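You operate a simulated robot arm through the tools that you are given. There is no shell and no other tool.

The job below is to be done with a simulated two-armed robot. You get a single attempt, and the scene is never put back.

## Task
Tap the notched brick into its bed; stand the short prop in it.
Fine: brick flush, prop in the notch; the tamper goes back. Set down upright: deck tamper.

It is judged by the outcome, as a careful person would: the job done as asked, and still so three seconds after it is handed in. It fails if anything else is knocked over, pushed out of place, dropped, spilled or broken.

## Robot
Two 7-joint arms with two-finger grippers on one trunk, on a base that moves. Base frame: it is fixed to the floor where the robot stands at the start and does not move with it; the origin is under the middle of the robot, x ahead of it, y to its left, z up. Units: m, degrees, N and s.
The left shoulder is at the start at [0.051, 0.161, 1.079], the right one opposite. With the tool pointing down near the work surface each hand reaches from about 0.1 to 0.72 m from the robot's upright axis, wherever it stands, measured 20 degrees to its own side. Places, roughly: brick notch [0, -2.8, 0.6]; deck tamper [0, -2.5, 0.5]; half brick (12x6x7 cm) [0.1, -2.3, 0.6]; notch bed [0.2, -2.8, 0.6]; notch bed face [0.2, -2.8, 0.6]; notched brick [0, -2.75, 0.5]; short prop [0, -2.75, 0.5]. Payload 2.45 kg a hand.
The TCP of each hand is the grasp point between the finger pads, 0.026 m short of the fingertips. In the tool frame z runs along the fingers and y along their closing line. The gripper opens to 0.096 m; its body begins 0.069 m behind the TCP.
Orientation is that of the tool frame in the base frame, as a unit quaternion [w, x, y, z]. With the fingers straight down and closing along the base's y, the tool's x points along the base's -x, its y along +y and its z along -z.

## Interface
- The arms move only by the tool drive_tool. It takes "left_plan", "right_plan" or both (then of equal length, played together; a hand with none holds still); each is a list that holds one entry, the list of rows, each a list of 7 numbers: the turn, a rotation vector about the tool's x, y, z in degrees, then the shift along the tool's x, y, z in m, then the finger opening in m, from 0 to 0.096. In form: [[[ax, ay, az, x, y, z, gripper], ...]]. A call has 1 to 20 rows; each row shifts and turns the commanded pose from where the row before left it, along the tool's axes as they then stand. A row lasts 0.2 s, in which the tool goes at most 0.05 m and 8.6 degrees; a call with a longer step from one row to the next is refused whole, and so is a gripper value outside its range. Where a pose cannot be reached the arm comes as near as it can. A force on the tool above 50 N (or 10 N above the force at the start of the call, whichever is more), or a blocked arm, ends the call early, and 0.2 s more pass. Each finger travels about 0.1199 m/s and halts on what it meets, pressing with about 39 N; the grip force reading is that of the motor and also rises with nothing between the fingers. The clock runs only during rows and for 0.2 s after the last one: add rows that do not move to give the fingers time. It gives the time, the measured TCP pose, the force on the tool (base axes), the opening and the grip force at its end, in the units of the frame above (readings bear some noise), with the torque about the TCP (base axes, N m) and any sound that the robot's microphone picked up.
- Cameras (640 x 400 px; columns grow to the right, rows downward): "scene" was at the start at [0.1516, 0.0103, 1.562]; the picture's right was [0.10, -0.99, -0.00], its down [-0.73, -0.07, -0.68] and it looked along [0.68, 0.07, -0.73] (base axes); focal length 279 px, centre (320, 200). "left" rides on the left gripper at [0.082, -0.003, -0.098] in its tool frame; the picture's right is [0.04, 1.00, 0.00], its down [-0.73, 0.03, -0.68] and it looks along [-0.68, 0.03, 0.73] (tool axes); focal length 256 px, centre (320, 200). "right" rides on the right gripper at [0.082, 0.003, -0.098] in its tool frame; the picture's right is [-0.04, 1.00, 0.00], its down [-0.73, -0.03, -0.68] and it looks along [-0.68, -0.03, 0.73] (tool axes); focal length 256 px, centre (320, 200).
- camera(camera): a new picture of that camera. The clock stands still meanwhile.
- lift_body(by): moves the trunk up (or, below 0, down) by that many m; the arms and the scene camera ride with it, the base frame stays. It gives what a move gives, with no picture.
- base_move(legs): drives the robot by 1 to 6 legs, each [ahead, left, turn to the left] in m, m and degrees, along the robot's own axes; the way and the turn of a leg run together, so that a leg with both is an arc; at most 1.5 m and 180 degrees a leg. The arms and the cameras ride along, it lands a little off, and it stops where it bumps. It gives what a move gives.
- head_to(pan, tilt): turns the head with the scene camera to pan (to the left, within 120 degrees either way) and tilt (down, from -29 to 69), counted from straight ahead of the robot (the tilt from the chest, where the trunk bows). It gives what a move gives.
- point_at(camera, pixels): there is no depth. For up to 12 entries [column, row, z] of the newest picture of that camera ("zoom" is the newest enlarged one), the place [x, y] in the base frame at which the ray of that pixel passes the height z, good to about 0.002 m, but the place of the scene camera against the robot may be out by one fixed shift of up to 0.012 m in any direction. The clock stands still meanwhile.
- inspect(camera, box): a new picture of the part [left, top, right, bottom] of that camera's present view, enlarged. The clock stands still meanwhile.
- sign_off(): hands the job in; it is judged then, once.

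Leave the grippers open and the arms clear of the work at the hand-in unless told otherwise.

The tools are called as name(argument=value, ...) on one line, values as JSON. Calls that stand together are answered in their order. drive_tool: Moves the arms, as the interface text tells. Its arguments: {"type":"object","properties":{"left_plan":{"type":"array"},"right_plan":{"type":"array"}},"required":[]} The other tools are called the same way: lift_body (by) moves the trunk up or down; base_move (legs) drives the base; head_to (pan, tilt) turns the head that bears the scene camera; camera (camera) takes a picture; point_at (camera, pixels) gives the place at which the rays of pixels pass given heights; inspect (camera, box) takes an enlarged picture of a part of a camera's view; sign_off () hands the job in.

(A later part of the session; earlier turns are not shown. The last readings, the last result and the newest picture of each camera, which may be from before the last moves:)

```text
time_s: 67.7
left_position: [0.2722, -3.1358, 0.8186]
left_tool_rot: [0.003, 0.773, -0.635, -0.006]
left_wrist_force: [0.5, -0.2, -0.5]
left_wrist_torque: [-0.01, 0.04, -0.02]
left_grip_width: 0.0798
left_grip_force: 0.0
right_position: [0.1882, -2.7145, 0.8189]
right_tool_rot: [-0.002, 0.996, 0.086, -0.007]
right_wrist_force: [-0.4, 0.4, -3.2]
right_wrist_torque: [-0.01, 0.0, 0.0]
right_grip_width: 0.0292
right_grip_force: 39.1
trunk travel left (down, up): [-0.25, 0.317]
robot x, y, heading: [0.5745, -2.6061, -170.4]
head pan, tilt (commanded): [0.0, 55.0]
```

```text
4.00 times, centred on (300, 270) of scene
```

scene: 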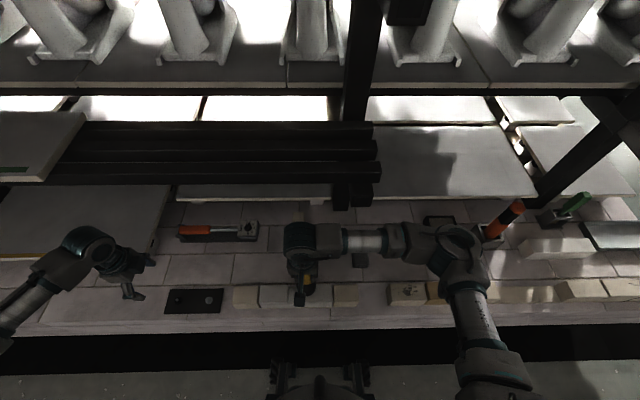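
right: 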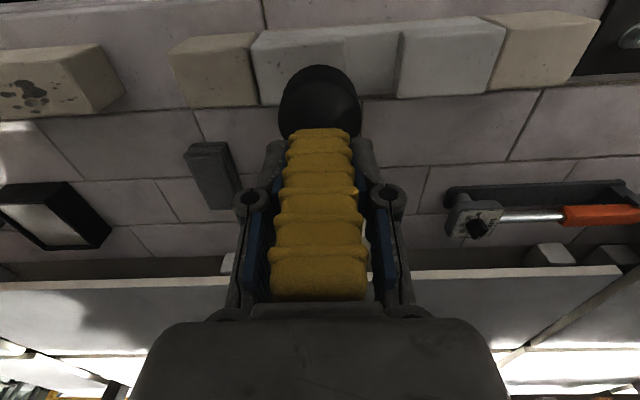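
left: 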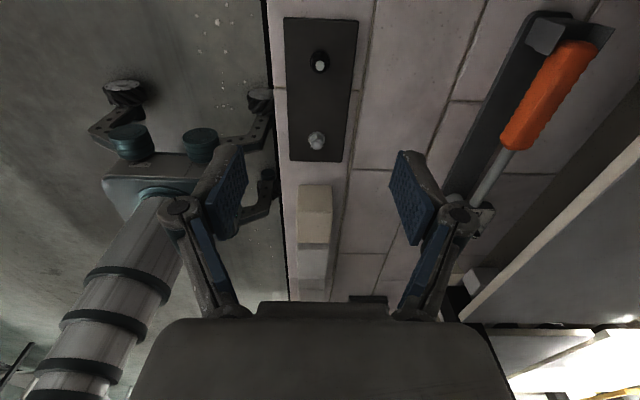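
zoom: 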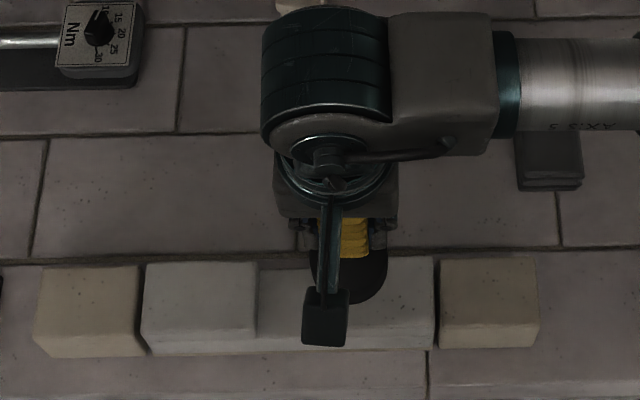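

The sway is dying down. I wait two more seconds.

drive_tool(right_plan=[[[0, 0, 0, 0, 0, 0, 0.02], [0, 0, 0, 0, 0, 0, 0.02], [0, 0, 0, 0, 0, 0, 0.02], [0, 0, 0, 0, 0, 0, 0.02], [0, 0, 0, 0, 0, 0, 0.02], [0, 0, 0, 0, 0, 0, 0.02], [0, 0, 0, 0, 0, 0, 0.02], [0, 0, 0, 0, 0, 0, 0.02], [0, 0, 0, 0, 0, 0, 0.02], [0, 0, 0, 0, 0, 0, 0.02], [0, 0, 0, 0, 0, 0, 0.02], [0, 0, 0, 0, 0, 0, 0.02], [0, 0, 0, 0, 0, 0, 0.02], [0, 0, 0, 0, 0, 0, 0.02]]])

drive_tool(right_plan=[[[0, 0, 0, 0, 0, 0, 0.02], [0, 0, 0, 0, 0, 0, 0.02], [0, 0, 0, 0, 0, 0, 0.02]]])

camera(camera="right")

inspect(camera="scene", box=[220, 220, 380, 320])

```text
time_s: 70.7
left_position: [0.2712, -3.1279, 0.8221]
left_tool_rot: [0.005, 0.772, -0.635, -0.004]
left_wrist_force: [0.3, -0.3, 1.0]
left_wrist_torque: [0.02, 0.0, 0.01]
left_grip_width: 0.0799
left_grip_force: 0.1
right_position: [0.1869, -2.7076, 0.8195]
right_tool_rot: [0.001, 0.996, 0.088, -0.007]
right_wrist_force: [0.1, 0.4, -2.9]
right_wrist_torque: [-0.02, 0.03, 0.01]
right_grip_width: 0.0294
right_grip_force: 39.1
trunk travel left (down, up): [-0.25, 0.317]
robot x, y, heading: [0.5724, -2.6049, -170.3]
head pan, tilt (commanded): [0.0, 55.0]
```

```text
time_s: 71.5
left_position: [0.2726, -3.1303, 0.8215]
left_tool_rot: [0.006, 0.773, -0.634, -0.004]
left_wrist_force: [-0.7, -0.2, -0.2]
left_wrist_torque: [0.02, -0.01, 0.0]
left_grip_width: 0.0799
left_grip_force: 0.0
right_position: [0.1871, -2.7098, 0.8193]
right_tool_rot: [0.0, 0.996, 0.087, -0.006]
right_wrist_force: [-0.5, -0.5, -1.7]
right_wrist_torque: [-0.03, 0.0, 0.02]
right_grip_width: 0.0296
right_grip_force: 39.0
trunk travel left (down, up): [-0.25, 0.317]
robot x, y, heading: [0.575, -2.603, -170.1]
head pan, tilt (commanded): [0.0, 55.0]
```

```text
taken
```

right: 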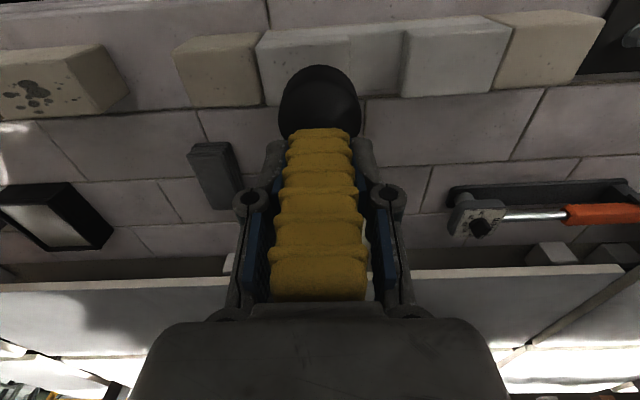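

```text
4.00 times, centred on (300, 270) of scene
```

zoom: 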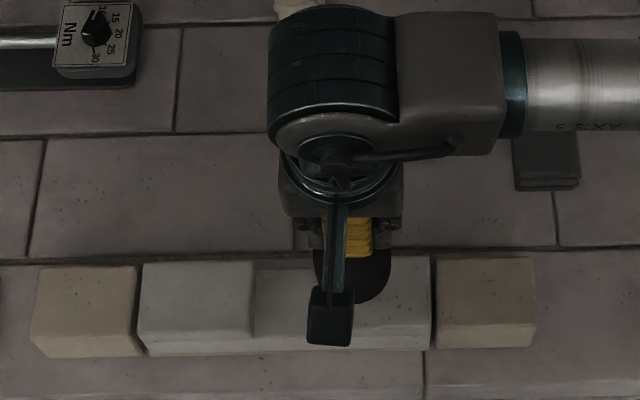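

Settled: TCP [0.187, -2.709, 0.819]. Before tapping I measure the brick top and its neighbours from this camera.

inspect(camera="right", box=[160, 0, 620, 120])

point_at(camera="right", pixels=[[320, 75, 0.649], [256, 35, 0.649], [263, 104, 0.649], [410, 28, 0.649], [402, 97, 0.649], [492, 93, 0.649], [513, 20, 0.649], [350, 38, 0.649]])

```text
1.39 times, centred on (390, 60) of right
```

zoom: 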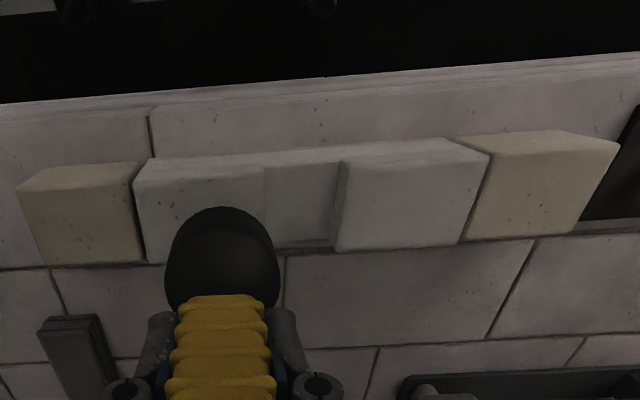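

```text
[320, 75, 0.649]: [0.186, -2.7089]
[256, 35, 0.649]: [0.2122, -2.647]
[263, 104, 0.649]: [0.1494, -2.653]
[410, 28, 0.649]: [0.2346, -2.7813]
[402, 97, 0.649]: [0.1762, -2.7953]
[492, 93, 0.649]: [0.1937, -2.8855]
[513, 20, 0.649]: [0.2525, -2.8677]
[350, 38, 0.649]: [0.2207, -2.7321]
```

The foot is centred over the right leg to within 2 mm; I shift it 4 mm outward from the notch edge and lower it to just above the brick.

drive_tool(right_plan=[[[0, 0, 0, 0.001, -0.004, 0.015, 0.02], [0, 0, 0, 0, 0, 0.02, 0.02], [0, 0, 0, 0, 0, 0.02, 0.02], [0, 0, 0, 0, 0, 0, 0.02], [0, 0, 0, 0, 0, 0, 0.02]]])

inspect(camera="scene", box=[220, 220, 380, 320])

camera(camera="right")

```text
time_s: 72.7
left_position: [0.2716, -3.1299, 0.8215]
left_tool_rot: [0.006, 0.773, -0.634, -0.005]
left_wrist_force: [0.3, -0.1, 0.2]
left_wrist_torque: [-0.02, 0.01, -0.01]
left_grip_width: 0.0804
left_grip_force: 0.1
right_position: [0.1869, -2.705, 0.7615]
right_tool_rot: [0.0, 0.996, 0.087, -0.007]
right_wrist_force: [-0.4, -0.5, -3.7]
right_wrist_torque: [-0.02, 0.01, 0.03]
right_grip_width: 0.0295
right_grip_force: 39.2
trunk travel left (down, up): [-0.25, 0.317]
robot x, y, heading: [0.5776, -2.6017, -170.3]
head pan, tilt (commanded): [0.0, 55.0]
```

```text
4.00 times, centred on (300, 270) of scene
```

zoom: 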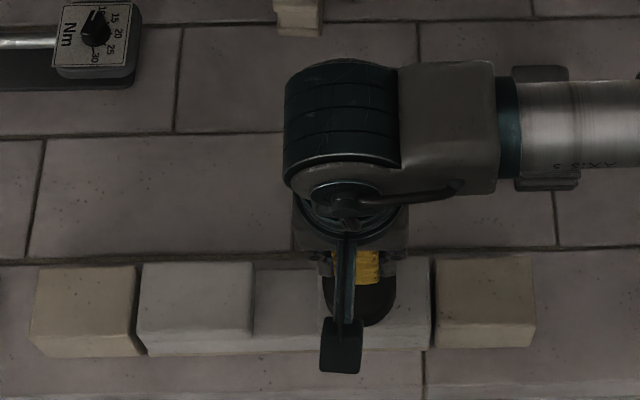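

```text
taken
```

right: 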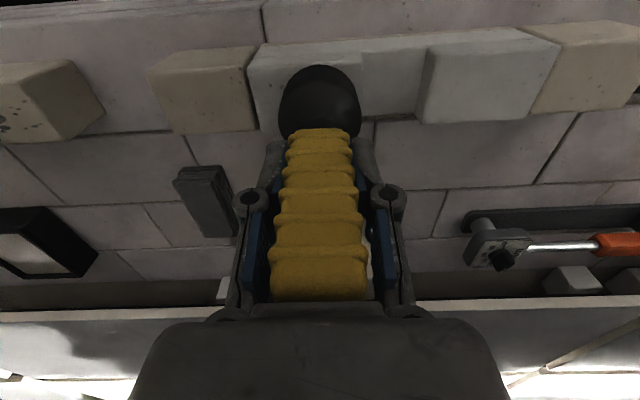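

The foot is about 1 cm above the leg. I lower it gently until it touches to learn the contact height.

drive_tool(right_plan=[[[0, 0, 0, 0, 0, 0.006, 0.02], [0, 0, 0, 0, 0, 0.003, 0.02], [0, 0, 0, 0, 0, 0.003, 0.02], [0, 0, 0, 0, 0, 0, 0.02]]])

```text
time_s: 73.7
left_position: [0.271, -3.1284, 0.8206]
left_tool_rot: [0.006, 0.774, -0.634, -0.005]
left_wrist_force: [-0.3, 0.5, 0.5]
left_wrist_torque: [-0.01, -0.01, 0.0]
left_grip_width: 0.08
left_grip_force: 0.1
right_position: [0.1854, -2.7047, 0.7513]
right_tool_rot: [0.0, 0.996, 0.087, -0.007]
right_wrist_force: [0.6, 0.1, -3.0]
right_wrist_torque: [-0.02, 0.01, -0.02]
right_grip_width: 0.0296
right_grip_force: 39.3
trunk travel left (down, up): [-0.25, 0.317]
robot x, y, heading: [0.5732, -2.6043, -170.2]
head pan, tilt (commanded): [0.0, 55.0]
```

No contact yet at z 0.751. I go on in 2 mm steps.

drive_tool(right_plan=[[[0, 0, 0, 0, 0, 0.002, 0.02], [0, 0, 0, 0, 0, 0.002, 0.02], [0, 0, 0, 0, 0, 0, 0.02]]])

```text
time_s: 74.5
left_position: [0.2726, -3.1295, 0.8221]
left_tool_rot: [0.006, 0.773, -0.634, -0.004]
left_wrist_force: [-0.6, 0.1, 0.2]
left_wrist_torque: [0.04, 0.03, 0.0]
left_grip_width: 0.0799
left_grip_force: 0.0
right_position: [0.1849, -2.7039, 0.7484]
right_tool_rot: [0.0, 0.996, 0.087, -0.009]
right_wrist_force: [3.7, 7.3, 20.6]
right_wrist_torque: [0.59, -0.74, 0.07]
right_grip_width: 0.0296
right_grip_force: 39.0
trunk travel left (down, up): [-0.25, 0.317]
robot x, y, heading: [0.5748, -2.6015, -170.4]
head pan, tilt (commanded): [0.0, 55.0]
```

Contact at TCP z 0.748 (about 23 N). I lift 15 mm and give a first light tap, then lift off again.

drive_tool(right_plan=[[[0, 0, 0, 0, 0, -0.018, 0.02], [0, 0, 0, 0, 0, 0, 0.02], [0, 0, 0, 0, 0, 0.017, 0.02], [0, 0, 0, 0, 0, -0.017, 0.02], [0, 0, 0, 0, 0, 0, 0.02]]])

inspect(camera="scene", box=[240, 265, 360, 325])

```text
time_s: 75.7
left_position: [0.2719, -3.1293, 0.8209]
left_tool_rot: [0.006, 0.773, -0.634, -0.004]
left_wrist_force: [-0.6, 0.3, -0.3]
left_wrist_torque: [-0.03, 0.01, -0.01]
left_grip_width: 0.0802
left_grip_force: 0.1
right_position: [0.185, -2.7053, 0.7636]
right_tool_rot: [-0.001, 0.996, 0.087, -0.007]
right_wrist_force: [0.1, -0.4, -2.9]
right_wrist_torque: [0.02, 0.01, 0.0]
right_grip_width: 0.0293
right_grip_force: 38.9
trunk travel left (down, up): [-0.25, 0.317]
robot x, y, heading: [0.5749, -2.6007, -170.2]
head pan, tilt (commanded): [0.0, 55.0]
```

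```text
5.33 times, centred on (300, 295) of scene
```

zoom: 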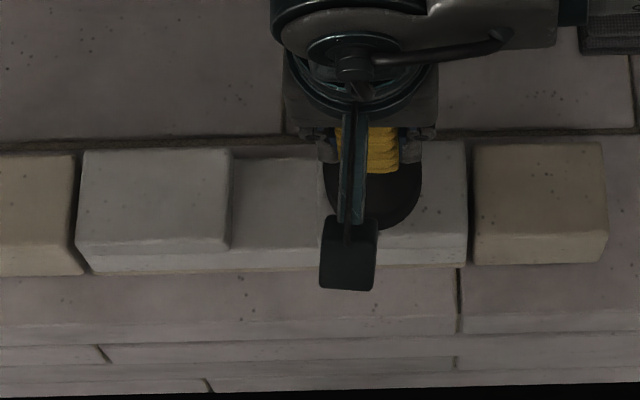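

That tap barely touched. I tap firmer: from 15 mm above, 23 mm down in one row, then back up.

drive_tool(right_plan=[[[0, 0, 0, 0, 0, 0.023, 0.02], [0, 0, 0, 0, 0, -0.023, 0.02], [0, 0, 0, 0, 0, 0, 0.02]]])

inspect(camera="scene", box=[240, 265, 360, 325])

```text
time_s: 76.5
left_position: [0.2719, -3.1295, 0.8212]
left_tool_rot: [0.005, 0.773, -0.634, -0.004]
left_wrist_force: [-0.3, -0.2, 0.4]
left_wrist_torque: [0.01, -0.02, -0.01]
left_grip_width: 0.0802
left_grip_force: 0.1
right_position: [0.1848, -2.705, 0.7636]
right_tool_rot: [-0.001, 0.996, 0.087, -0.006]
right_wrist_force: [0.7, -0.3, -2.8]
right_wrist_torque: [-0.01, -0.02, 0.0]
right_grip_width: 0.0295
right_grip_force: 38.8
trunk travel left (down, up): [-0.25, 0.317]
robot x, y, heading: [0.575, -2.6041, -170.1]
head pan, tilt (commanded): [0.0, 55.0]
```

```text
5.33 times, centred on (300, 295) of scene
```

zoom: 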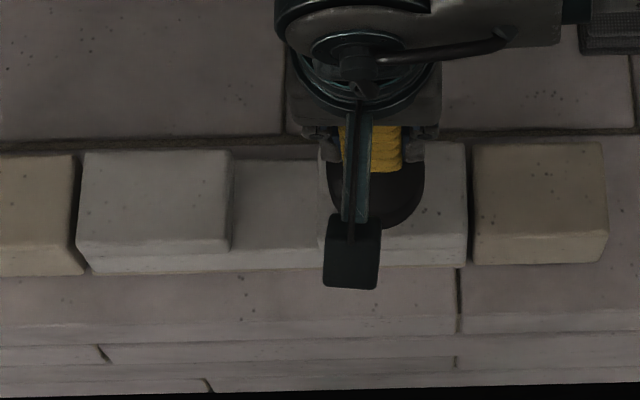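

No early stop and no visible change. A stronger one: 35 mm down, then up.

drive_tool(right_plan=[[[0, 0, 0, 0, 0, -0.01, 0.02], [0, 0, 0, 0, 0, 0.042, 0.02], [0, 0, 0, 0, 0, -0.032, 0.02], [0, 0, 0, 0, 0, 0, 0.02]]])

inspect(camera="scene", box=[240, 265, 360, 325])

```text
time_s: 77.5
left_position: [0.2726, -3.1312, 0.8205]
left_tool_rot: [0.005, 0.773, -0.634, -0.005]
left_wrist_force: [0.2, 0.2, -0.1]
left_wrist_torque: [0.02, -0.01, 0.02]
left_grip_width: 0.08
left_grip_force: 0.1
right_position: [0.1861, -2.7062, 0.7648]
right_tool_rot: [-0.001, 0.996, 0.087, -0.007]
right_wrist_force: [-0.3, 0.4, -2.5]
right_wrist_torque: [0.0, 0.02, -0.05]
right_grip_width: 0.0291
right_grip_force: 39.1
trunk travel left (down, up): [-0.25, 0.317]
robot x, y, heading: [0.5753, -2.6026, -170.0]
head pan, tilt (commanded): [0.0, 55.0]
```

```text
5.33 times, centred on (300, 295) of scene
```

zoom: 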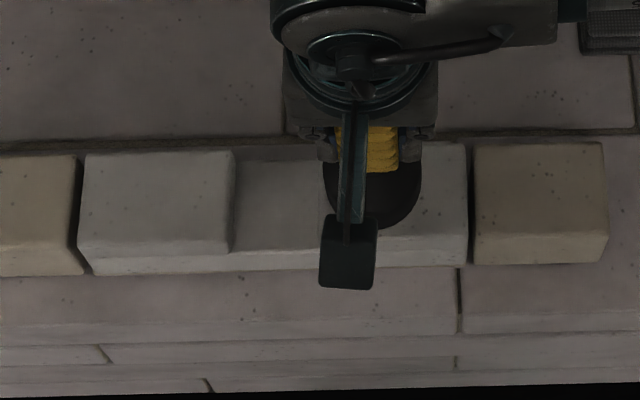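

The beige bed rim under the brick looks thinner. I check the contact height again by pressing slowly.

drive_tool(right_plan=[[[0, 0, 0, 0, 0, 0.01, 0.02], [0, 0, 0, 0, 0, 0.004, 0.02], [0, 0, 0, 0, 0, 0.002, 0.02], [0, 0, 0, 0, 0, 0, 0.02]]])

```text
time_s: 78.5
left_position: [0.2722, -3.1291, 0.8215]
left_tool_rot: [0.005, 0.773, -0.635, -0.005]
left_wrist_force: [-0.1, -0.3, -0.2]
left_wrist_torque: [0.0, 0.03, 0.0]
left_grip_width: 0.0803
left_grip_force: 0.0
right_position: [0.1833, -2.7057, 0.7508]
right_tool_rot: [-0.001, 0.996, 0.087, -0.007]
right_wrist_force: [0.0, -0.1, -2.5]
right_wrist_torque: [-0.02, 0.04, 0.03]
right_grip_width: 0.0293
right_grip_force: 38.7
trunk travel left (down, up): [-0.25, 0.317]
robot x, y, heading: [0.5723, -2.6051, -170.1]
head pan, tilt (commanded): [0.0, 55.0]
```

drive_tool(right_plan=[[[0, 0, 0, 0, 0, 0.002, 0.02], [0, 0, 0, 0, 0, 0.002, 0.02], [0, 0, 0, 0, 0, 0, 0.02]]])

```text
time_s: 79.3
left_position: [0.2713, -3.1297, 0.8211]
left_tool_rot: [0.005, 0.773, -0.634, -0.004]
left_wrist_force: [-1.0, -0.4, 0.2]
left_wrist_torque: [-0.03, 0.02, 0.0]
left_grip_width: 0.0798
left_grip_force: 0.1
right_position: [0.1842, -2.7049, 0.7471]
right_tool_rot: [0.0, 0.996, 0.087, -0.007]
right_wrist_force: [0.5, 0.7, -3.5]
right_wrist_torque: [-0.01, -0.01, -0.04]
right_grip_width: 0.0294
right_grip_force: 38.9
trunk travel left (down, up): [-0.25, 0.317]
robot x, y, heading: [0.5727, -2.602, -170.0]
head pan, tilt (commanded): [0.0, 55.0]
```

At z 0.747 there is no contact now, so the leg went down (or the tamper slid in the grip). I step on down.

drive_tool(right_plan=[[[0, 0, 0, 0, 0, 0.002, 0.02], [0, 0, 0, 0, 0, 0, 0.02]]])

camera(camera="right")

```text
time_s: 79.9
left_position: [0.2705, -3.1297, 0.8209]
left_tool_rot: [0.006, 0.773, -0.634, -0.005]
left_wrist_force: [-0.8, 0.5, -0.1]
left_wrist_torque: [0.0, -0.02, 0.0]
left_grip_width: 0.08
left_grip_force: 0.1
right_position: [0.1846, -2.706, 0.744]
right_tool_rot: [-0.001, 0.996, 0.087, -0.007]
right_wrist_force: [-0.4, 0.4, -3.8]
right_wrist_torque: [0.02, 0.0, -0.01]
right_grip_width: 0.0296
right_grip_force: 39.5
trunk travel left (down, up): [-0.25, 0.317]
robot x, y, heading: [0.5729, -2.6039, -170.5]
head pan, tilt (commanded): [0.0, 55.0]
```

```text
taken
```

right: 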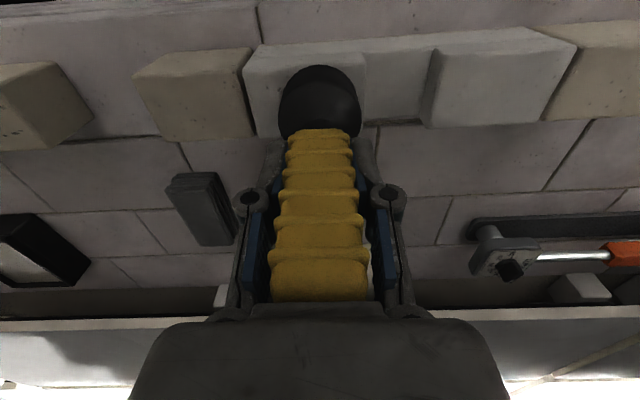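

The tamper has not slid in the grip (foot still at rows 65–137). I step further to find the new contact.

drive_tool(right_plan=[[[0, 0, 0, 0, 0, 0.002, 0.02], [0, 0, 0, 0, 0, 0, 0.02]]])

```text
time_s: 80.5
left_position: [0.2731, -3.13, 0.8219]
left_tool_rot: [0.005, 0.773, -0.634, -0.005]
left_wrist_force: [0.6, 0.7, 0.4]
left_wrist_torque: [-0.02, 0.02, 0.03]
left_grip_width: 0.0799
left_grip_force: 0.0
right_position: [0.1841, -2.7045, 0.7426]
right_tool_rot: [0.001, 0.996, 0.087, -0.008]
right_wrist_force: [0.8, -1.1, 8.6]
right_wrist_torque: [-0.09, -0.11, 0.06]
right_grip_width: 0.0295
right_grip_force: 38.9
trunk travel left (down, up): [-0.25, 0.317]
robot x, y, heading: [0.5746, -2.6043, -170.0]
head pan, tilt (commanded): [0.0, 55.0]
```

Contact now at z 0.7426: the leg sank about 6 mm. I lift the tamper 6 cm and look at the brick from the hand camera and the scene.

drive_tool(right_plan=[[[0, 0, 0, 0, 0, -0.02, 0.02], [0, 0, 0, 0, 0, -0.02, 0.02], [0, 0, 0, 0, 0, -0.02, 0.02], [0, 0, 0, 0, 0, 0, 0.02], [0, 0, 0, 0, 0, 0, 0.02]]])

inspect(camera="right", box=[160, 0, 620, 120])

inspect(camera="scene", box=[305, 270, 355, 310])

inspect(camera="scene", box=[225, 270, 275, 310])

inspect(camera="left", box=[260, 150, 380, 310])

```text
time_s: 81.7
left_position: [0.2725, -3.1305, 0.8215]
left_tool_rot: [0.006, 0.773, -0.634, -0.004]
left_wrist_force: [-0.5, 0.0, 1.2]
left_wrist_torque: [-0.01, -0.01, -0.01]
left_grip_width: 0.0803
left_grip_force: 0.0
right_position: [0.1857, -2.7021, 0.8034]
right_tool_rot: [0.0, 0.996, 0.088, -0.007]
right_wrist_force: [-0.5, 0.2, -2.6]
right_wrist_torque: [0.0, 0.01, 0.01]
right_grip_width: 0.0295
right_grip_force: 38.7
trunk travel left (down, up): [-0.25, 0.317]
robot x, y, heading: [0.5762, -2.6047, -170.2]
head pan, tilt (commanded): [0.0, 55.0]
```

```text
1.39 times, centred on (390, 60) of right
```

zoom: 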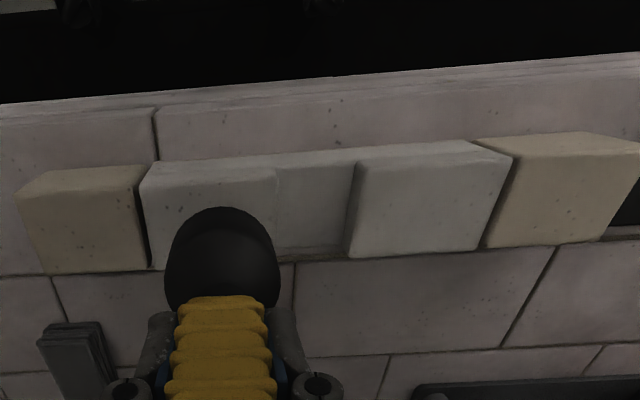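

```text
10.00 times, centred on (330, 290) of scene
```

zoom: 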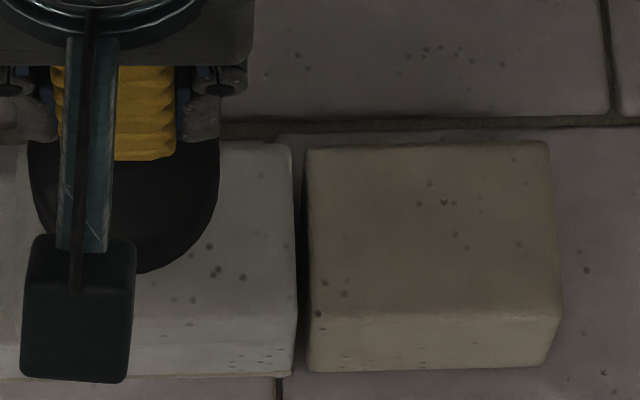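

```text
10.00 times, centred on (250, 290) of scene
```

zoom: 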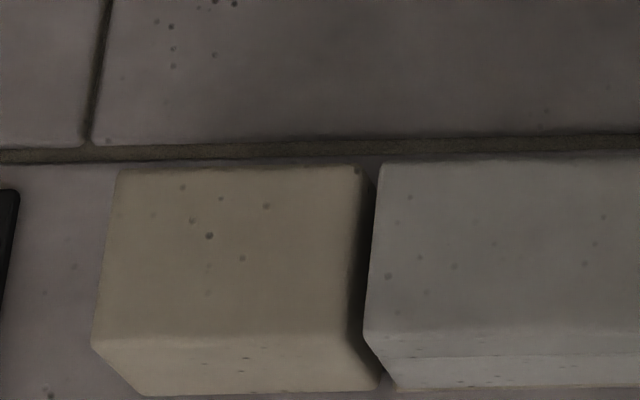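

```text
2.50 times, centred on (320, 230) of left
```

zoom: 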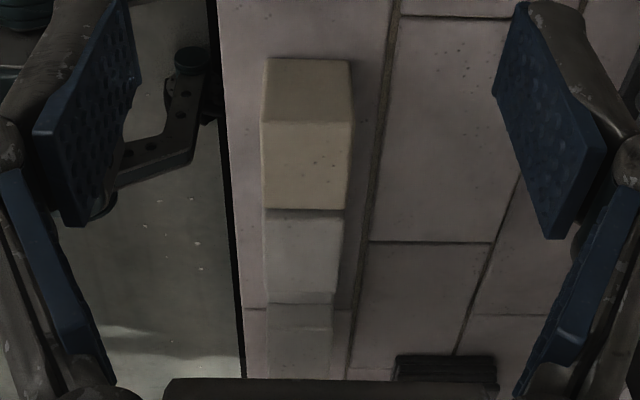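

The right leg looks nearly level with its neighbour, the left leg still slightly proud. I move the tamper slowly over the left leg (12 cm to my left).

drive_tool(right_plan=[[[0, 0, 0, 0.0005, 0.006, 0, 0.02], [0, 0, 0, 0.0005, 0.012, 0, 0.02], [0, 0, 0, 0.0005, 0.015, 0, 0.02], [0, 0, 0, 0.0005, 0.018, 0, 0.02], [0, 0, 0, 0.0005, 0.018, 0, 0.02], [0, 0, 0, 0.0005, 0.018, 0, 0.02], [0, 0, 0, 0.0005, 0.015, 0, 0.02], [0, 0, 0, 0.0004, 0.012, 0, 0.02], [0, 0, 0, 0, 0.0095, 0, 0.02], [0, 0, 0, 0, 0, 0, 0.02], [0, 0, 0, 0, 0, 0, 0.02], [0, 0, 0, 0, 0, 0, 0.02], [0, 0, 0, 0, 0, 0, 0.02], [0, 0, 0, 0, 0, 0, 0.02]]])

camera(camera="right")

inspect(camera="scene", box=[220, 220, 380, 320])

```text
time_s: 84.7
left_position: [0.2718, -3.1303, 0.8221]
left_tool_rot: [0.005, 0.774, -0.633, -0.005]
left_wrist_force: [-0.2, -0.6, -0.3]
left_wrist_torque: [-0.03, -0.02, -0.01]
left_grip_width: 0.08
left_grip_force: 0.1
right_position: [0.2109, -2.8269, 0.801]
right_tool_rot: [0.0, 0.996, 0.087, -0.008]
right_wrist_force: [0.0, -0.8, -3.5]
right_wrist_torque: [-0.03, 0.01, -0.01]
right_grip_width: 0.0296
right_grip_force: 38.6
trunk travel left (down, up): [-0.25, 0.317]
robot x, y, heading: [0.5712, -2.6051, -170.1]
head pan, tilt (commanded): [0.0, 55.0]
```

```text
taken
```

right: 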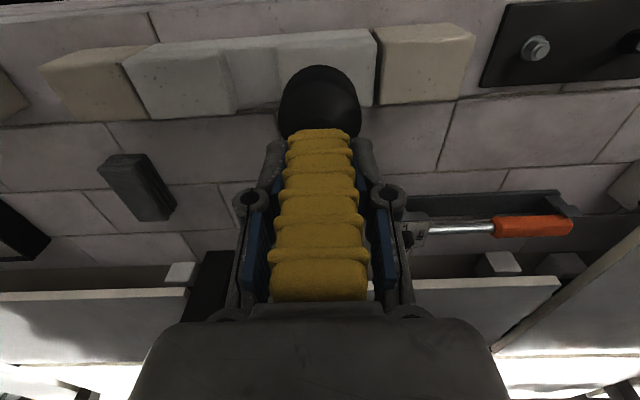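

```text
4.00 times, centred on (300, 270) of scene
```

zoom: 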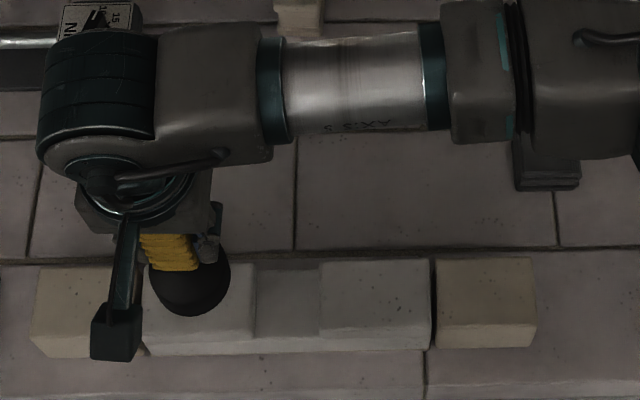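

Steady at [0.211, -2.827] over the left leg. I lower to just above and then feel for contact.

drive_tool(right_plan=[[[0, 0, 0, 0, 0, 0.02, 0.02], [0, 0, 0, 0, 0, 0.02, 0.02], [0, 0, 0, 0, 0, 0.006, 0.02], [0, 0, 0, 0, 0, 0.002, 0.02], [0, 0, 0, 0, 0, 0, 0.02], [0, 0, 0, 0, 0, 0, 0.02]]])

```text
time_s: 86.1
left_position: [0.2719, -3.1308, 0.821]
left_tool_rot: [0.005, 0.773, -0.634, -0.004]
left_wrist_force: [0.2, 0.3, -0.5]
left_wrist_torque: [-0.02, 0.01, 0.02]
left_grip_width: 0.0801
left_grip_force: 0.0
right_position: [0.2106, -2.8257, 0.7549]
right_tool_rot: [0.0, 0.996, 0.088, -0.007]
right_wrist_force: [0.1, -0.3, -3.6]
right_wrist_torque: [-0.03, -0.02, -0.01]
right_grip_width: 0.0294
right_grip_force: 38.9
trunk travel left (down, up): [-0.25, 0.317]
robot x, y, heading: [0.5733, -2.604, -169.9]
head pan, tilt (commanded): [0.0, 55.0]
```

drive_tool(right_plan=[[[0, 0, 0, 0, 0, 0.002, 0.02], [0, 0, 0, 0, 0, 0.002, 0.02], [0, 0, 0, 0, 0, 0, 0.02]]])

```text
time_s: 86.9
left_position: [0.2718, -3.1299, 0.8207]
left_tool_rot: [0.006, 0.773, -0.634, -0.004]
left_wrist_force: [-0.2, -0.4, 0.2]
left_wrist_torque: [0.01, 0.02, -0.01]
left_grip_width: 0.08
left_grip_force: 0.0
right_position: [0.21, -2.8258, 0.7491]
right_tool_rot: [0.0, 0.996, 0.087, -0.008]
right_wrist_force: [0.1, 0.4, -3.7]
right_wrist_torque: [-0.02, 0.05, -0.01]
right_grip_width: 0.0298
right_grip_force: 39.0
trunk travel left (down, up): [-0.25, 0.317]
robot x, y, heading: [0.5711, -2.6057, -170.1]
head pan, tilt (commanded): [0.0, 55.0]
```

Still free at z 0.749. I continue with 2 mm steps.

drive_tool(right_plan=[[[0, 0, 0, 0, 0, 0.002, 0.02], [0, 0, 0, 0, 0, 0, 0.02]]])

drive_tool(right_plan=[[[0, 0, 0, 0, 0, 0.002, 0.02], [0, 0, 0, 0, 0, 0, 0.02]]])

```text
time_s: 87.5
left_position: [0.2711, -3.1306, 0.8214]
left_tool_rot: [0.006, 0.773, -0.634, -0.004]
left_wrist_force: [0.0, -0.4, 0.4]
left_wrist_torque: [0.0, 0.04, -0.01]
left_grip_width: 0.0801
left_grip_force: 0.1
right_position: [0.2102, -2.8251, 0.7472]
right_tool_rot: [0.0, 0.996, 0.088, -0.007]
right_wrist_force: [-0.2, 0.3, -3.0]
right_wrist_torque: [0.05, -0.01, 0.02]
right_grip_width: 0.0296
right_grip_force: 39.3
trunk travel left (down, up): [-0.25, 0.317]
robot x, y, heading: [0.5724, -2.6074, -170.0]
head pan, tilt (commanded): [0.0, 55.0]
```

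```text
time_s: 88.1
left_position: [0.2723, -3.13, 0.8204]
left_tool_rot: [0.005, 0.774, -0.633, -0.005]
left_wrist_force: [-0.6, 0.7, 0.4]
left_wrist_torque: [0.03, 0.01, 0.0]
left_grip_width: 0.0799
left_grip_force: 0.1
right_position: [0.2106, -2.8244, 0.7473]
right_tool_rot: [0.0, 0.996, 0.088, -0.007]
right_wrist_force: [-0.6, 0.3, -3.2]
right_wrist_torque: [-0.01, 0.03, 0.02]
right_grip_width: 0.0296
right_grip_force: 39.3
trunk travel left (down, up): [-0.25, 0.317]
robot x, y, heading: [0.5735, -2.606, -170.1]
head pan, tilt (commanded): [0.0, 55.0]
```

drive_tool(right_plan=[[[0, 0, 0, 0, 0, 0.0015, 0.02], [0, 0, 0, 0, 0, 0, 0.02]]])

drive_tool(right_plan=[[[0, 0, 0, 0, 0, 0.0015, 0.02], [0, 0, 0, 0, 0, 0, 0.02]]])

```text
time_s: 88.7
left_position: [0.2718, -3.129, 0.8213]
left_tool_rot: [0.005, 0.773, -0.634, -0.004]
left_wrist_force: [-0.6, 0.5, 0.6]
left_wrist_torque: [0.01, 0.02, -0.02]
left_grip_width: 0.0798
left_grip_force: 0.1
right_position: [0.2104, -2.8254, 0.7434]
right_tool_rot: [-0.001, 0.996, 0.087, -0.007]
right_wrist_force: [0.2, -0.5, -3.2]
right_wrist_torque: [0.02, 0.02, -0.01]
right_grip_width: 0.0295
right_grip_force: 38.6
trunk travel left (down, up): [-0.25, 0.317]
robot x, y, heading: [0.5736, -2.6069, -170.3]
head pan, tilt (commanded): [0.0, 55.0]
```

```text
time_s: 89.3
left_position: [0.2716, -3.1297, 0.8221]
left_tool_rot: [0.004, 0.773, -0.634, -0.005]
left_wrist_force: [1.0, -0.6, 1.4]
left_wrist_torque: [0.03, 0.03, -0.01]
left_grip_width: 0.0799
left_grip_force: 0.1
right_position: [0.2096, -2.8254, 0.7426]
right_tool_rot: [0.0, 0.996, 0.086, -0.008]
right_wrist_force: [1.1, 1.9, 1.7]
right_wrist_torque: [0.06, 0.0, 0.03]
right_grip_width: 0.0296
right_grip_force: 38.8
trunk travel left (down, up): [-0.25, 0.317]
robot x, y, heading: [0.5752, -2.6087, -170.2]
head pan, tilt (commanded): [0.0, 55.0]
```

The left leg meets the foot at the same TCP height (0.7425) as the right one, so the brick is level. To judge flushness I feel the left neighbour's top with the same foot: lift 2 cm, shift slowly 10.4 cm left.

drive_tool(right_plan=[[[0, 0, 0, 0, 0, -0.01, 0.02], [0, 0, 0, 0, 0, -0.012, 0.02], [0, 0, 0, 0, 0.006, 0, 0.02], [0, 0, 0, 0, 0.012, 0, 0.02], [0, 0, 0, 0, 0.016, 0, 0.02], [0, 0, 0, 0, 0.018, 0, 0.02], [0, 0, 0, 0, 0.018, 0, 0.02], [0, 0, 0, 0, 0.016, 0, 0.02], [0, 0, 0, 0, 0.012, 0, 0.02], [0, 0, 0, 0, 0.006, 0, 0.02], [0, 0, 0, 0, 0, 0, 0.02], [0, 0, 0, 0, 0, 0, 0.02], [0, 0, 0, 0, 0, 0, 0.02], [0, 0, 0, 0, 0, 0, 0.02]]])

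camera(camera="right")

inspect(camera="scene", box=[200, 220, 360, 320])

```text
time_s: 92.3
left_position: [0.2708, -3.1302, 0.8202]
left_tool_rot: [0.006, 0.774, -0.634, -0.005]
left_wrist_force: [0.5, 0.0, 0.4]
left_wrist_torque: [0.0, 0.02, 0.0]
left_grip_width: 0.08
left_grip_force: 0.1
right_position: [0.2267, -2.9142, 0.7652]
right_tool_rot: [0.0, 0.996, 0.085, -0.007]
right_wrist_force: [0.0, 0.4, -3.5]
right_wrist_torque: [-0.01, 0.0, -0.01]
right_grip_width: 0.0295
right_grip_force: 39.1
right hand out of reach, approached as far as the arm can: row 9
trunk travel left (down, up): [-0.25, 0.317]
robot x, y, heading: [0.5721, -2.6034, -170.0]
head pan, tilt (commanded): [0.0, 55.0]
```

```text
taken
```

right: 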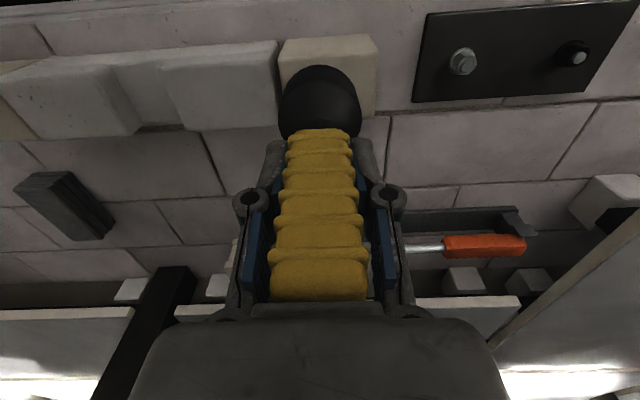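

```text
4.00 times, centred on (280, 270) of scene
```

zoom: 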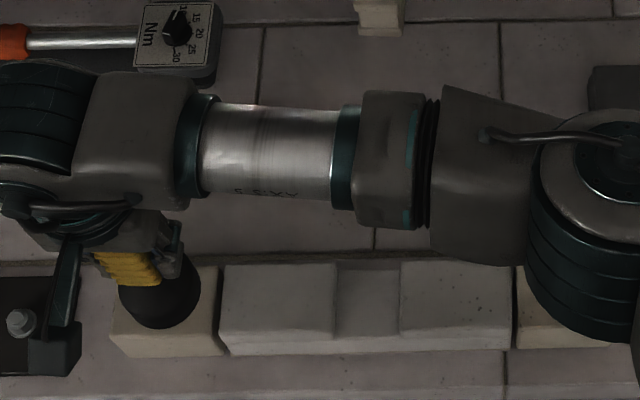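

The right arm is near its reach limit here but the foot is over the left neighbour only. I lower it carefully to feel that top.

drive_tool(right_plan=[[[0, 0, 0, 0, -0.003, 0.006, 0.02], [0, 0, 0, 0, 0, 0.006, 0.02], [0, 0, 0, 0, 0, 0.004, 0.02], [0, 0, 0, 0, 0, 0, 0.02], [0, 0, 0, 0, 0, 0, 0.02]]])

```text
time_s: 93.5
left_position: [0.2719, -3.13, 0.8208]
left_tool_rot: [0.005, 0.773, -0.634, -0.004]
left_wrist_force: [0.8, 0.2, 0.2]
left_wrist_torque: [0.0, 0.0, 0.01]
left_grip_width: 0.0799
left_grip_force: 0.1
right_position: [0.2249, -2.9126, 0.7497]
right_tool_rot: [0.0, 0.996, 0.087, -0.009]
right_wrist_force: [0.6, 0.0, -2.9]
right_wrist_torque: [-0.03, 0.06, 0.0]
right_grip_width: 0.0295
right_grip_force: 38.8
trunk travel left (down, up): [-0.25, 0.317]
robot x, y, heading: [0.5748, -2.6031, -170.1]
head pan, tilt (commanded): [0.0, 55.0]
```

drive_tool(right_plan=[[[0, 0, 0, 0, 0, 0.002, 0.02], [0, 0, 0, 0, 0, 0.002, 0.02], [0, 0, 0, 0, 0, 0, 0.02]]])

drive_tool(right_plan=[[[0, 0, 0, 0, 0, 0.0015, 0.02], [0, 0, 0, 0, 0, 0, 0.02]]])

drive_tool(right_plan=[[[0, 0, 0, 0, 0, 0.0015, 0.02], [0, 0, 0, 0, 0, 0, 0.02]]])

```text
time_s: 94.3
left_position: [0.2719, -3.1303, 0.822]
left_tool_rot: [0.006, 0.773, -0.634, -0.005]
left_wrist_force: [0.1, 0.3, -0.7]
left_wrist_torque: [-0.01, -0.02, 0.02]
left_grip_width: 0.0799
left_grip_force: 0.0
right_position: [0.2257, -2.9127, 0.746]
right_tool_rot: [0.0, 0.996, 0.087, -0.007]
right_wrist_force: [0.2, -0.1, -3.8]
right_wrist_torque: [0.02, -0.04, 0.0]
right_grip_width: 0.0297
right_grip_force: 38.9
trunk travel left (down, up): [-0.25, 0.317]
robot x, y, heading: [0.5733, -2.6032, -170.1]
head pan, tilt (commanded): [0.0, 55.0]
```

```text
time_s: 94.9
left_position: [0.2733, -3.1297, 0.8224]
left_tool_rot: [0.006, 0.774, -0.633, -0.004]
left_wrist_force: [0.1, -0.2, -1.2]
left_wrist_torque: [-0.02, 0.04, -0.02]
left_grip_width: 0.0799
left_grip_force: 0.0
right_position: [0.2244, -2.9128, 0.744]
right_tool_rot: [0.0, 0.996, 0.087, -0.007]
right_wrist_force: [-0.2, 1.2, -2.8]
right_wrist_torque: [-0.03, 0.03, 0.03]
right_grip_width: 0.0296
right_grip_force: 38.9
trunk travel left (down, up): [-0.25, 0.317]
robot x, y, heading: [0.5702, -2.6017, -169.9]
head pan, tilt (commanded): [0.0, 55.0]
```

```text
time_s: 95.5
left_position: [0.273, -3.1302, 0.8198]
left_tool_rot: [0.006, 0.773, -0.634, -0.005]
left_wrist_force: [0.6, 0.2, 0.2]
left_wrist_torque: [-0.01, 0.01, 0.02]
left_grip_width: 0.08
left_grip_force: 0.1
right_position: [0.2251, -2.9123, 0.7429]
right_tool_rot: [0.0, 0.996, 0.087, -0.007]
right_wrist_force: [-0.5, 0.3, -3.3]
right_wrist_torque: [-0.03, 0.03, -0.03]
right_grip_width: 0.0294
right_grip_force: 39.5
trunk travel left (down, up): [-0.25, 0.317]
robot x, y, heading: [0.5762, -2.6068, -170.3]
head pan, tilt (commanded): [0.0, 55.0]
```

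No contact at 0.743 yet; two more 1.5 mm steps.

drive_tool(right_plan=[[[0, 0, 0, 0, 0, 0.0015, 0.02], [0, 0, 0, 0, 0, 0, 0.02]]])

drive_tool(right_plan=[[[0, 0, 0, 0, 0, 0.0015, 0.02], [0, 0, 0, 0, 0, 0, 0.02]]])

```text
time_s: 96.1
left_position: [0.272, -3.1302, 0.8202]
left_tool_rot: [0.005, 0.773, -0.634, -0.004]
left_wrist_force: [-0.6, -0.4, 0.9]
left_wrist_torque: [0.02, -0.02, 0.0]
left_grip_width: 0.0799
left_grip_force: 0.0
right_position: [0.2251, -2.913, 0.7412]
right_tool_rot: [0.0, 0.996, 0.087, -0.006]
right_wrist_force: [0.1, -0.2, -2.7]
right_wrist_torque: [0.01, 0.01, -0.05]
right_grip_width: 0.0296
right_grip_force: 39.0
trunk travel left (down, up): [-0.25, 0.317]
robot x, y, heading: [0.5722, -2.6042, -170.1]
head pan, tilt (commanded): [0.0, 55.0]
```

```text
time_s: 96.7
left_position: [0.2723, -3.1305, 0.8214]
left_tool_rot: [0.006, 0.773, -0.634, -0.005]
left_wrist_force: [-0.2, 0.5, 0.0]
left_wrist_torque: [-0.01, 0.01, 0.0]
left_grip_width: 0.08
left_grip_force: 0.0
right_position: [0.2253, -2.9136, 0.7395]
right_tool_rot: [0.001, 0.996, 0.087, -0.006]
right_wrist_force: [0.4, 0.8, -1.4]
right_wrist_torque: [0.04, -0.03, 0.03]
right_grip_width: 0.0294
right_grip_force: 39.0
trunk travel left (down, up): [-0.25, 0.317]
robot x, y, heading: [0.5746, -2.5993, -170.2]
head pan, tilt (commanded): [0.0, 55.0]
```

drive_tool(right_plan=[[[0, 0, 0, 0, 0, 0.001, 0.02], [0, 0, 0, 0, 0, 0, 0.02]]])

```text
time_s: 97.3
left_position: [0.2717, -3.1305, 0.8218]
left_tool_rot: [0.006, 0.773, -0.634, -0.004]
left_wrist_force: [0.6, 0.6, 0.3]
left_wrist_torque: [0.01, -0.03, 0.0]
left_grip_width: 0.0799
left_grip_force: 0.1
right_position: [0.2263, -2.9135, 0.739]
right_tool_rot: [0.0, 0.996, 0.085, -0.008]
right_wrist_force: [3.7, 0.8, 11.6]
right_wrist_torque: [0.1, -0.15, 0.04]
right_grip_width: 0.0296
right_grip_force: 38.8
trunk travel left (down, up): [-0.25, 0.317]
robot x, y, heading: [0.5741, -2.6063, -170.0]
head pan, tilt (commanded): [0.0, 55.0]
```

The neighbour's top answers at TCP z 0.7395, the brick at 0.7425: the brick is still about 3 mm proud. I lift and go slowly back over the left leg.

drive_tool(right_plan=[[[0, 0, 0, 0, 0, -0.01, 0.02], [0, 0, 0, 0, 0, -0.012, 0.02], [0, 0, 0, 0, -0.006, 0, 0.02], [0, 0, 0, 0, -0.012, 0, 0.02], [0, 0, 0, 0, -0.016, 0, 0.02], [0, 0, 0, 0, -0.018, 0, 0.02], [0, 0, 0, 0, -0.016, 0, 0.02], [0, 0, 0, 0, -0.012, 0, 0.02], [0, 0, 0, 0, -0.009, 0, 0.02], [0, 0, 0, 0, 0, 0, 0.02], [0, 0, 0, 0, 0, 0, 0.02], [0, 0, 0, 0, 0, 0, 0.02], [0, 0, 0, 0, 0, 0, 0.02]]])

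camera(camera="right")

```text
time_s: 100.1
left_position: [0.2721, -3.1307, 0.8208]
left_tool_rot: [0.005, 0.773, -0.634, -0.005]
left_wrist_force: [0.1, -0.1, 0.0]
left_wrist_torque: [0.01, 0.01, -0.01]
left_grip_width: 0.0799
left_grip_force: 0.1
right_position: [0.2116, -2.826, 0.761]
right_tool_rot: [0.0, 0.996, 0.087, -0.007]
right_wrist_force: [1.0, 0.6, -2.2]
right_wrist_torque: [-0.01, -0.02, -0.01]
right_grip_width: 0.0299
right_grip_force: 38.9
trunk travel left (down, up): [-0.25, 0.317]
robot x, y, heading: [0.5765, -2.6073, -169.7]
head pan, tilt (commanded): [0.0, 55.0]
```

```text
taken
```

right: 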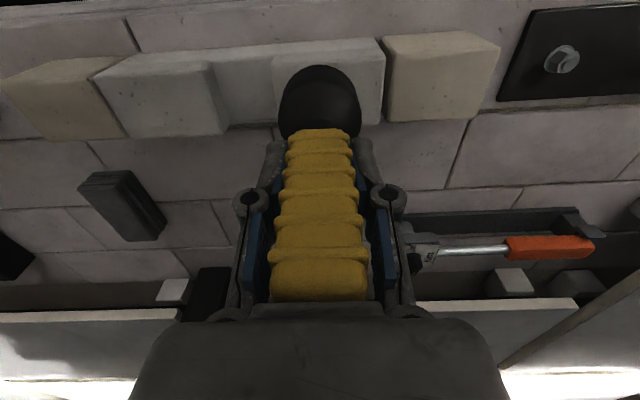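

Steady again, 18 mm above the left leg. I give a tap that aims about 8 mm past the contact height, then lift.

drive_tool(right_plan=[[[0, 0, 0, 0, 0, 0.0265, 0.02], [0, 0, 0, 0, 0, -0.0265, 0.02], [0, 0, 0, 0, 0, 0, 0.02], [0, 0, 0, 0, 0, 0.014, 0.02], [0, 0, 0, 0, 0, 0.003, 0.02], [0, 0, 0, 0, 0, 0, 0.02]]])

drive_tool(right_plan=[[[0, 0, 0, 0, 0, 0.0015, 0.02], [0, 0, 0, 0, 0, 0, 0.02]]])

```text
time_s: 101.5
left_position: [0.2707, -3.1292, 0.8205]
left_tool_rot: [0.005, 0.774, -0.634, -0.005]
left_wrist_force: [-0.3, 0.4, -0.2]
left_wrist_torque: [0.01, -0.01, -0.03]
left_grip_width: 0.0802
left_grip_force: 0.1
right_position: [0.2095, -2.8271, 0.7441]
right_tool_rot: [-0.001, 0.996, 0.087, -0.007]
right_wrist_force: [0.1, -0.3, -2.5]
right_wrist_torque: [0.0, -0.01, 0.0]
right_grip_width: 0.0293
right_grip_force: 38.7
trunk travel left (down, up): [-0.25, 0.317]
robot x, y, heading: [0.5726, -2.6043, -169.8]
head pan, tilt (commanded): [0.0, 55.0]
```

```text
time_s: 102.1
left_position: [0.2718, -3.1298, 0.8214]
left_tool_rot: [0.006, 0.773, -0.634, -0.004]
left_wrist_force: [0.3, 0.2, -0.4]
left_wrist_torque: [-0.02, 0.02, -0.03]
left_grip_width: 0.0798
left_grip_force: 0.2
right_position: [0.2098, -2.8256, 0.7419]
right_tool_rot: [0.0, 0.996, 0.087, -0.006]
right_wrist_force: [-0.1, -0.6, -3.5]
right_wrist_torque: [0.02, 0.02, -0.01]
right_grip_width: 0.0293
right_grip_force: 39.0
trunk travel left (down, up): [-0.25, 0.317]
robot x, y, heading: [0.5739, -2.6009, -170.4]
head pan, tilt (commanded): [0.0, 55.0]
```

drive_tool(right_plan=[[[0, 0, 0, 0, 0, 0.001, 0.02], [0, 0, 0, 0, 0, 0, 0.02]]])

drive_tool(right_plan=[[[0, 0, 0, 0, 0, 0.001, 0.02], [0, 0, 0, 0, 0, 0, 0.02]]])

```text
time_s: 102.7
left_position: [0.2726, -3.1294, 0.8213]
left_tool_rot: [0.005, 0.773, -0.634, -0.005]
left_wrist_force: [0.0, 0.5, 0.3]
left_wrist_torque: [-0.05, -0.02, 0.0]
left_grip_width: 0.0799
left_grip_force: 0.1
right_position: [0.2088, -2.8256, 0.7414]
right_tool_rot: [-0.001, 0.996, 0.088, -0.007]
right_wrist_force: [0.0, 0.9, -3.7]
right_wrist_torque: [-0.01, 0.0, 0.0]
right_grip_width: 0.0292
right_grip_force: 39.1
trunk travel left (down, up): [-0.25, 0.317]
robot x, y, heading: [0.5729, -2.605, -170.0]
head pan, tilt (commanded): [0.0, 55.0]
```

```text
time_s: 103.3
left_position: [0.2705, -3.129, 0.8216]
left_tool_rot: [0.005, 0.773, -0.634, -0.005]
left_wrist_force: [0.6, 0.5, -0.4]
left_wrist_torque: [-0.05, 0.01, 0.02]
left_grip_width: 0.0801
left_grip_force: 0.1
right_position: [0.2097, -2.8251, 0.7409]
right_tool_rot: [0.001, 0.996, 0.087, -0.008]
right_wrist_force: [-0.5, -1.5, -0.4]
right_wrist_torque: [-0.2, 0.1, -0.01]
right_grip_width: 0.0295
right_grip_force: 39.2
trunk travel left (down, up): [-0.25, 0.317]
robot x, y, heading: [0.5718, -2.6062, -170.1]
head pan, tilt (commanded): [0.0, 55.0]
```

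Contact begins at about 0.7405 now, so the left leg sank nearly 2 mm; about 1 mm remains. I lift and move slowly to the right leg to check it.

drive_tool(right_plan=[[[0, 0, 0, 0, 0, -0.01, 0.02], [0, 0, 0, 0, 0, -0.012, 0.02], [0, 0, 0, 0, -0.006, 0, 0.02], [0, 0, 0, 0, -0.012, 0, 0.02], [0, 0, 0, 0, -0.016, 0, 0.02], [0, 0, 0, 0, -0.018, 0, 0.02], [0, 0, 0, 0, -0.018, 0, 0.02], [0, 0, 0, 0, -0.018, 0, 0.02], [0, 0, 0, 0, -0.014, 0, 0.02], [0, 0, 0, 0, -0.012, 0, 0.02], [0, 0, 0, 0, -0.006, 0, 0.02], [0, 0, 0, 0, 0, 0, 0.02], [0, 0, 0, 0, 0, 0, 0.02], [0, 0, 0, 0, 0, 0, 0.02], [0, 0, 0, 0, 0, 0.012, 0.02], [0, 0, 0, 0, 0, 0.006, 0.02], [0, 0, 0, 0, 0, 0, 0.02]]])

drive_tool(right_plan=[[[0, 0, 0, 0, 0, 0.0015, 0.02], [0, 0, 0, 0, 0, 0, 0.02]]])

drive_tool(right_plan=[[[0, 0, 0, 0, 0, 0.001, 0.02], [0, 0, 0, 0, 0, 0, 0.02]]])

```text
time_s: 106.9
left_position: [0.2706, -3.129, 0.8199]
left_tool_rot: [0.006, 0.773, -0.634, -0.005]
left_wrist_force: [0.5, 0.4, -0.2]
left_wrist_torque: [-0.04, 0.02, 0.03]
left_grip_width: 0.08
left_grip_force: 0.1
right_position: [0.1892, -2.706, 0.7451]
right_tool_rot: [-0.001, 0.996, 0.087, -0.007]
right_wrist_force: [0.7, 0.4, -3.3]
right_wrist_torque: [-0.01, 0.02, 0.0]
right_grip_width: 0.0297
right_grip_force: 38.9
trunk travel left (down, up): [-0.25, 0.317]
robot x, y, heading: [0.574, -2.6034, -170.1]
head pan, tilt (commanded): [0.0, 55.0]
```

```text
time_s: 107.5
left_position: [0.272, -3.13, 0.8216]
left_tool_rot: [0.006, 0.773, -0.634, -0.004]
left_wrist_force: [0.1, 0.6, -1.0]
left_wrist_torque: [-0.02, 0.01, -0.02]
left_grip_width: 0.08
left_grip_force: 0.0
right_position: [0.188, -2.7076, 0.7423]
right_tool_rot: [0.0, 0.996, 0.086, -0.007]
right_wrist_force: [0.1, -0.4, -2.9]
right_wrist_torque: [0.01, 0.0, 0.01]
right_grip_width: 0.0295
right_grip_force: 38.9
trunk travel left (down, up): [-0.25, 0.317]
robot x, y, heading: [0.5731, -2.607, -170.4]
head pan, tilt (commanded): [0.0, 55.0]
```

```text
time_s: 108.1
left_position: [0.2718, -3.1296, 0.8202]
left_tool_rot: [0.006, 0.774, -0.633, -0.005]
left_wrist_force: [-0.1, -0.5, -0.2]
left_wrist_torque: [0.0, -0.01, -0.03]
left_grip_width: 0.0801
left_grip_force: 0.1
right_position: [0.189, -2.707, 0.7423]
right_tool_rot: [0.0, 0.996, 0.087, -0.007]
right_wrist_force: [0.4, 0.7, -4.0]
right_wrist_torque: [0.01, 0.02, -0.05]
right_grip_width: 0.0293
right_grip_force: 39.1
trunk travel left (down, up): [-0.25, 0.317]
robot x, y, heading: [0.5735, -2.6001, -170.1]
head pan, tilt (commanded): [0.0, 55.0]
```

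drive_tool(right_plan=[[[0, 0, 0, 0, 0, 0.001, 0.02], [0, 0, 0, 0, 0, 0, 0.02]]])

drive_tool(right_plan=[[[0, 0, 0, 0, 0, 0.001, 0.02], [0, 0, 0, 0, 0, 0, 0.02]]])

```text
time_s: 108.7
left_position: [0.2714, -3.1291, 0.8196]
left_tool_rot: [0.005, 0.773, -0.634, -0.005]
left_wrist_force: [0.0, 0.6, 0.3]
left_wrist_torque: [0.01, 0.0, 0.05]
left_grip_width: 0.0801
left_grip_force: 0.1
right_position: [0.1893, -2.7071, 0.7413]
right_tool_rot: [0.0, 0.996, 0.087, -0.007]
right_wrist_force: [0.5, -0.5, -3.7]
right_wrist_torque: [0.01, 0.03, 0.02]
right_grip_width: 0.0296
right_grip_force: 39.0
trunk travel left (down, up): [-0.25, 0.317]
robot x, y, heading: [0.5756, -2.599, -169.9]
head pan, tilt (commanded): [0.0, 55.0]
```

```text
time_s: 109.3
left_position: [0.2722, -3.1305, 0.8217]
left_tool_rot: [0.005, 0.773, -0.634, -0.005]
left_wrist_force: [-0.3, 0.7, 0.1]
left_wrist_torque: [-0.02, 0.0, -0.04]
left_grip_width: 0.08
left_grip_force: 0.1
right_position: [0.1895, -2.706, 0.7412]
right_tool_rot: [0.001, 0.996, 0.087, -0.008]
right_wrist_force: [0.6, -1.9, 1.2]
right_wrist_torque: [-0.19, 0.03, 0.01]
right_grip_width: 0.0293
right_grip_force: 38.4
trunk travel left (down, up): [-0.25, 0.317]
robot x, y, heading: [0.5738, -2.604, -170.2]
head pan, tilt (commanded): [0.0, 55.0]
```

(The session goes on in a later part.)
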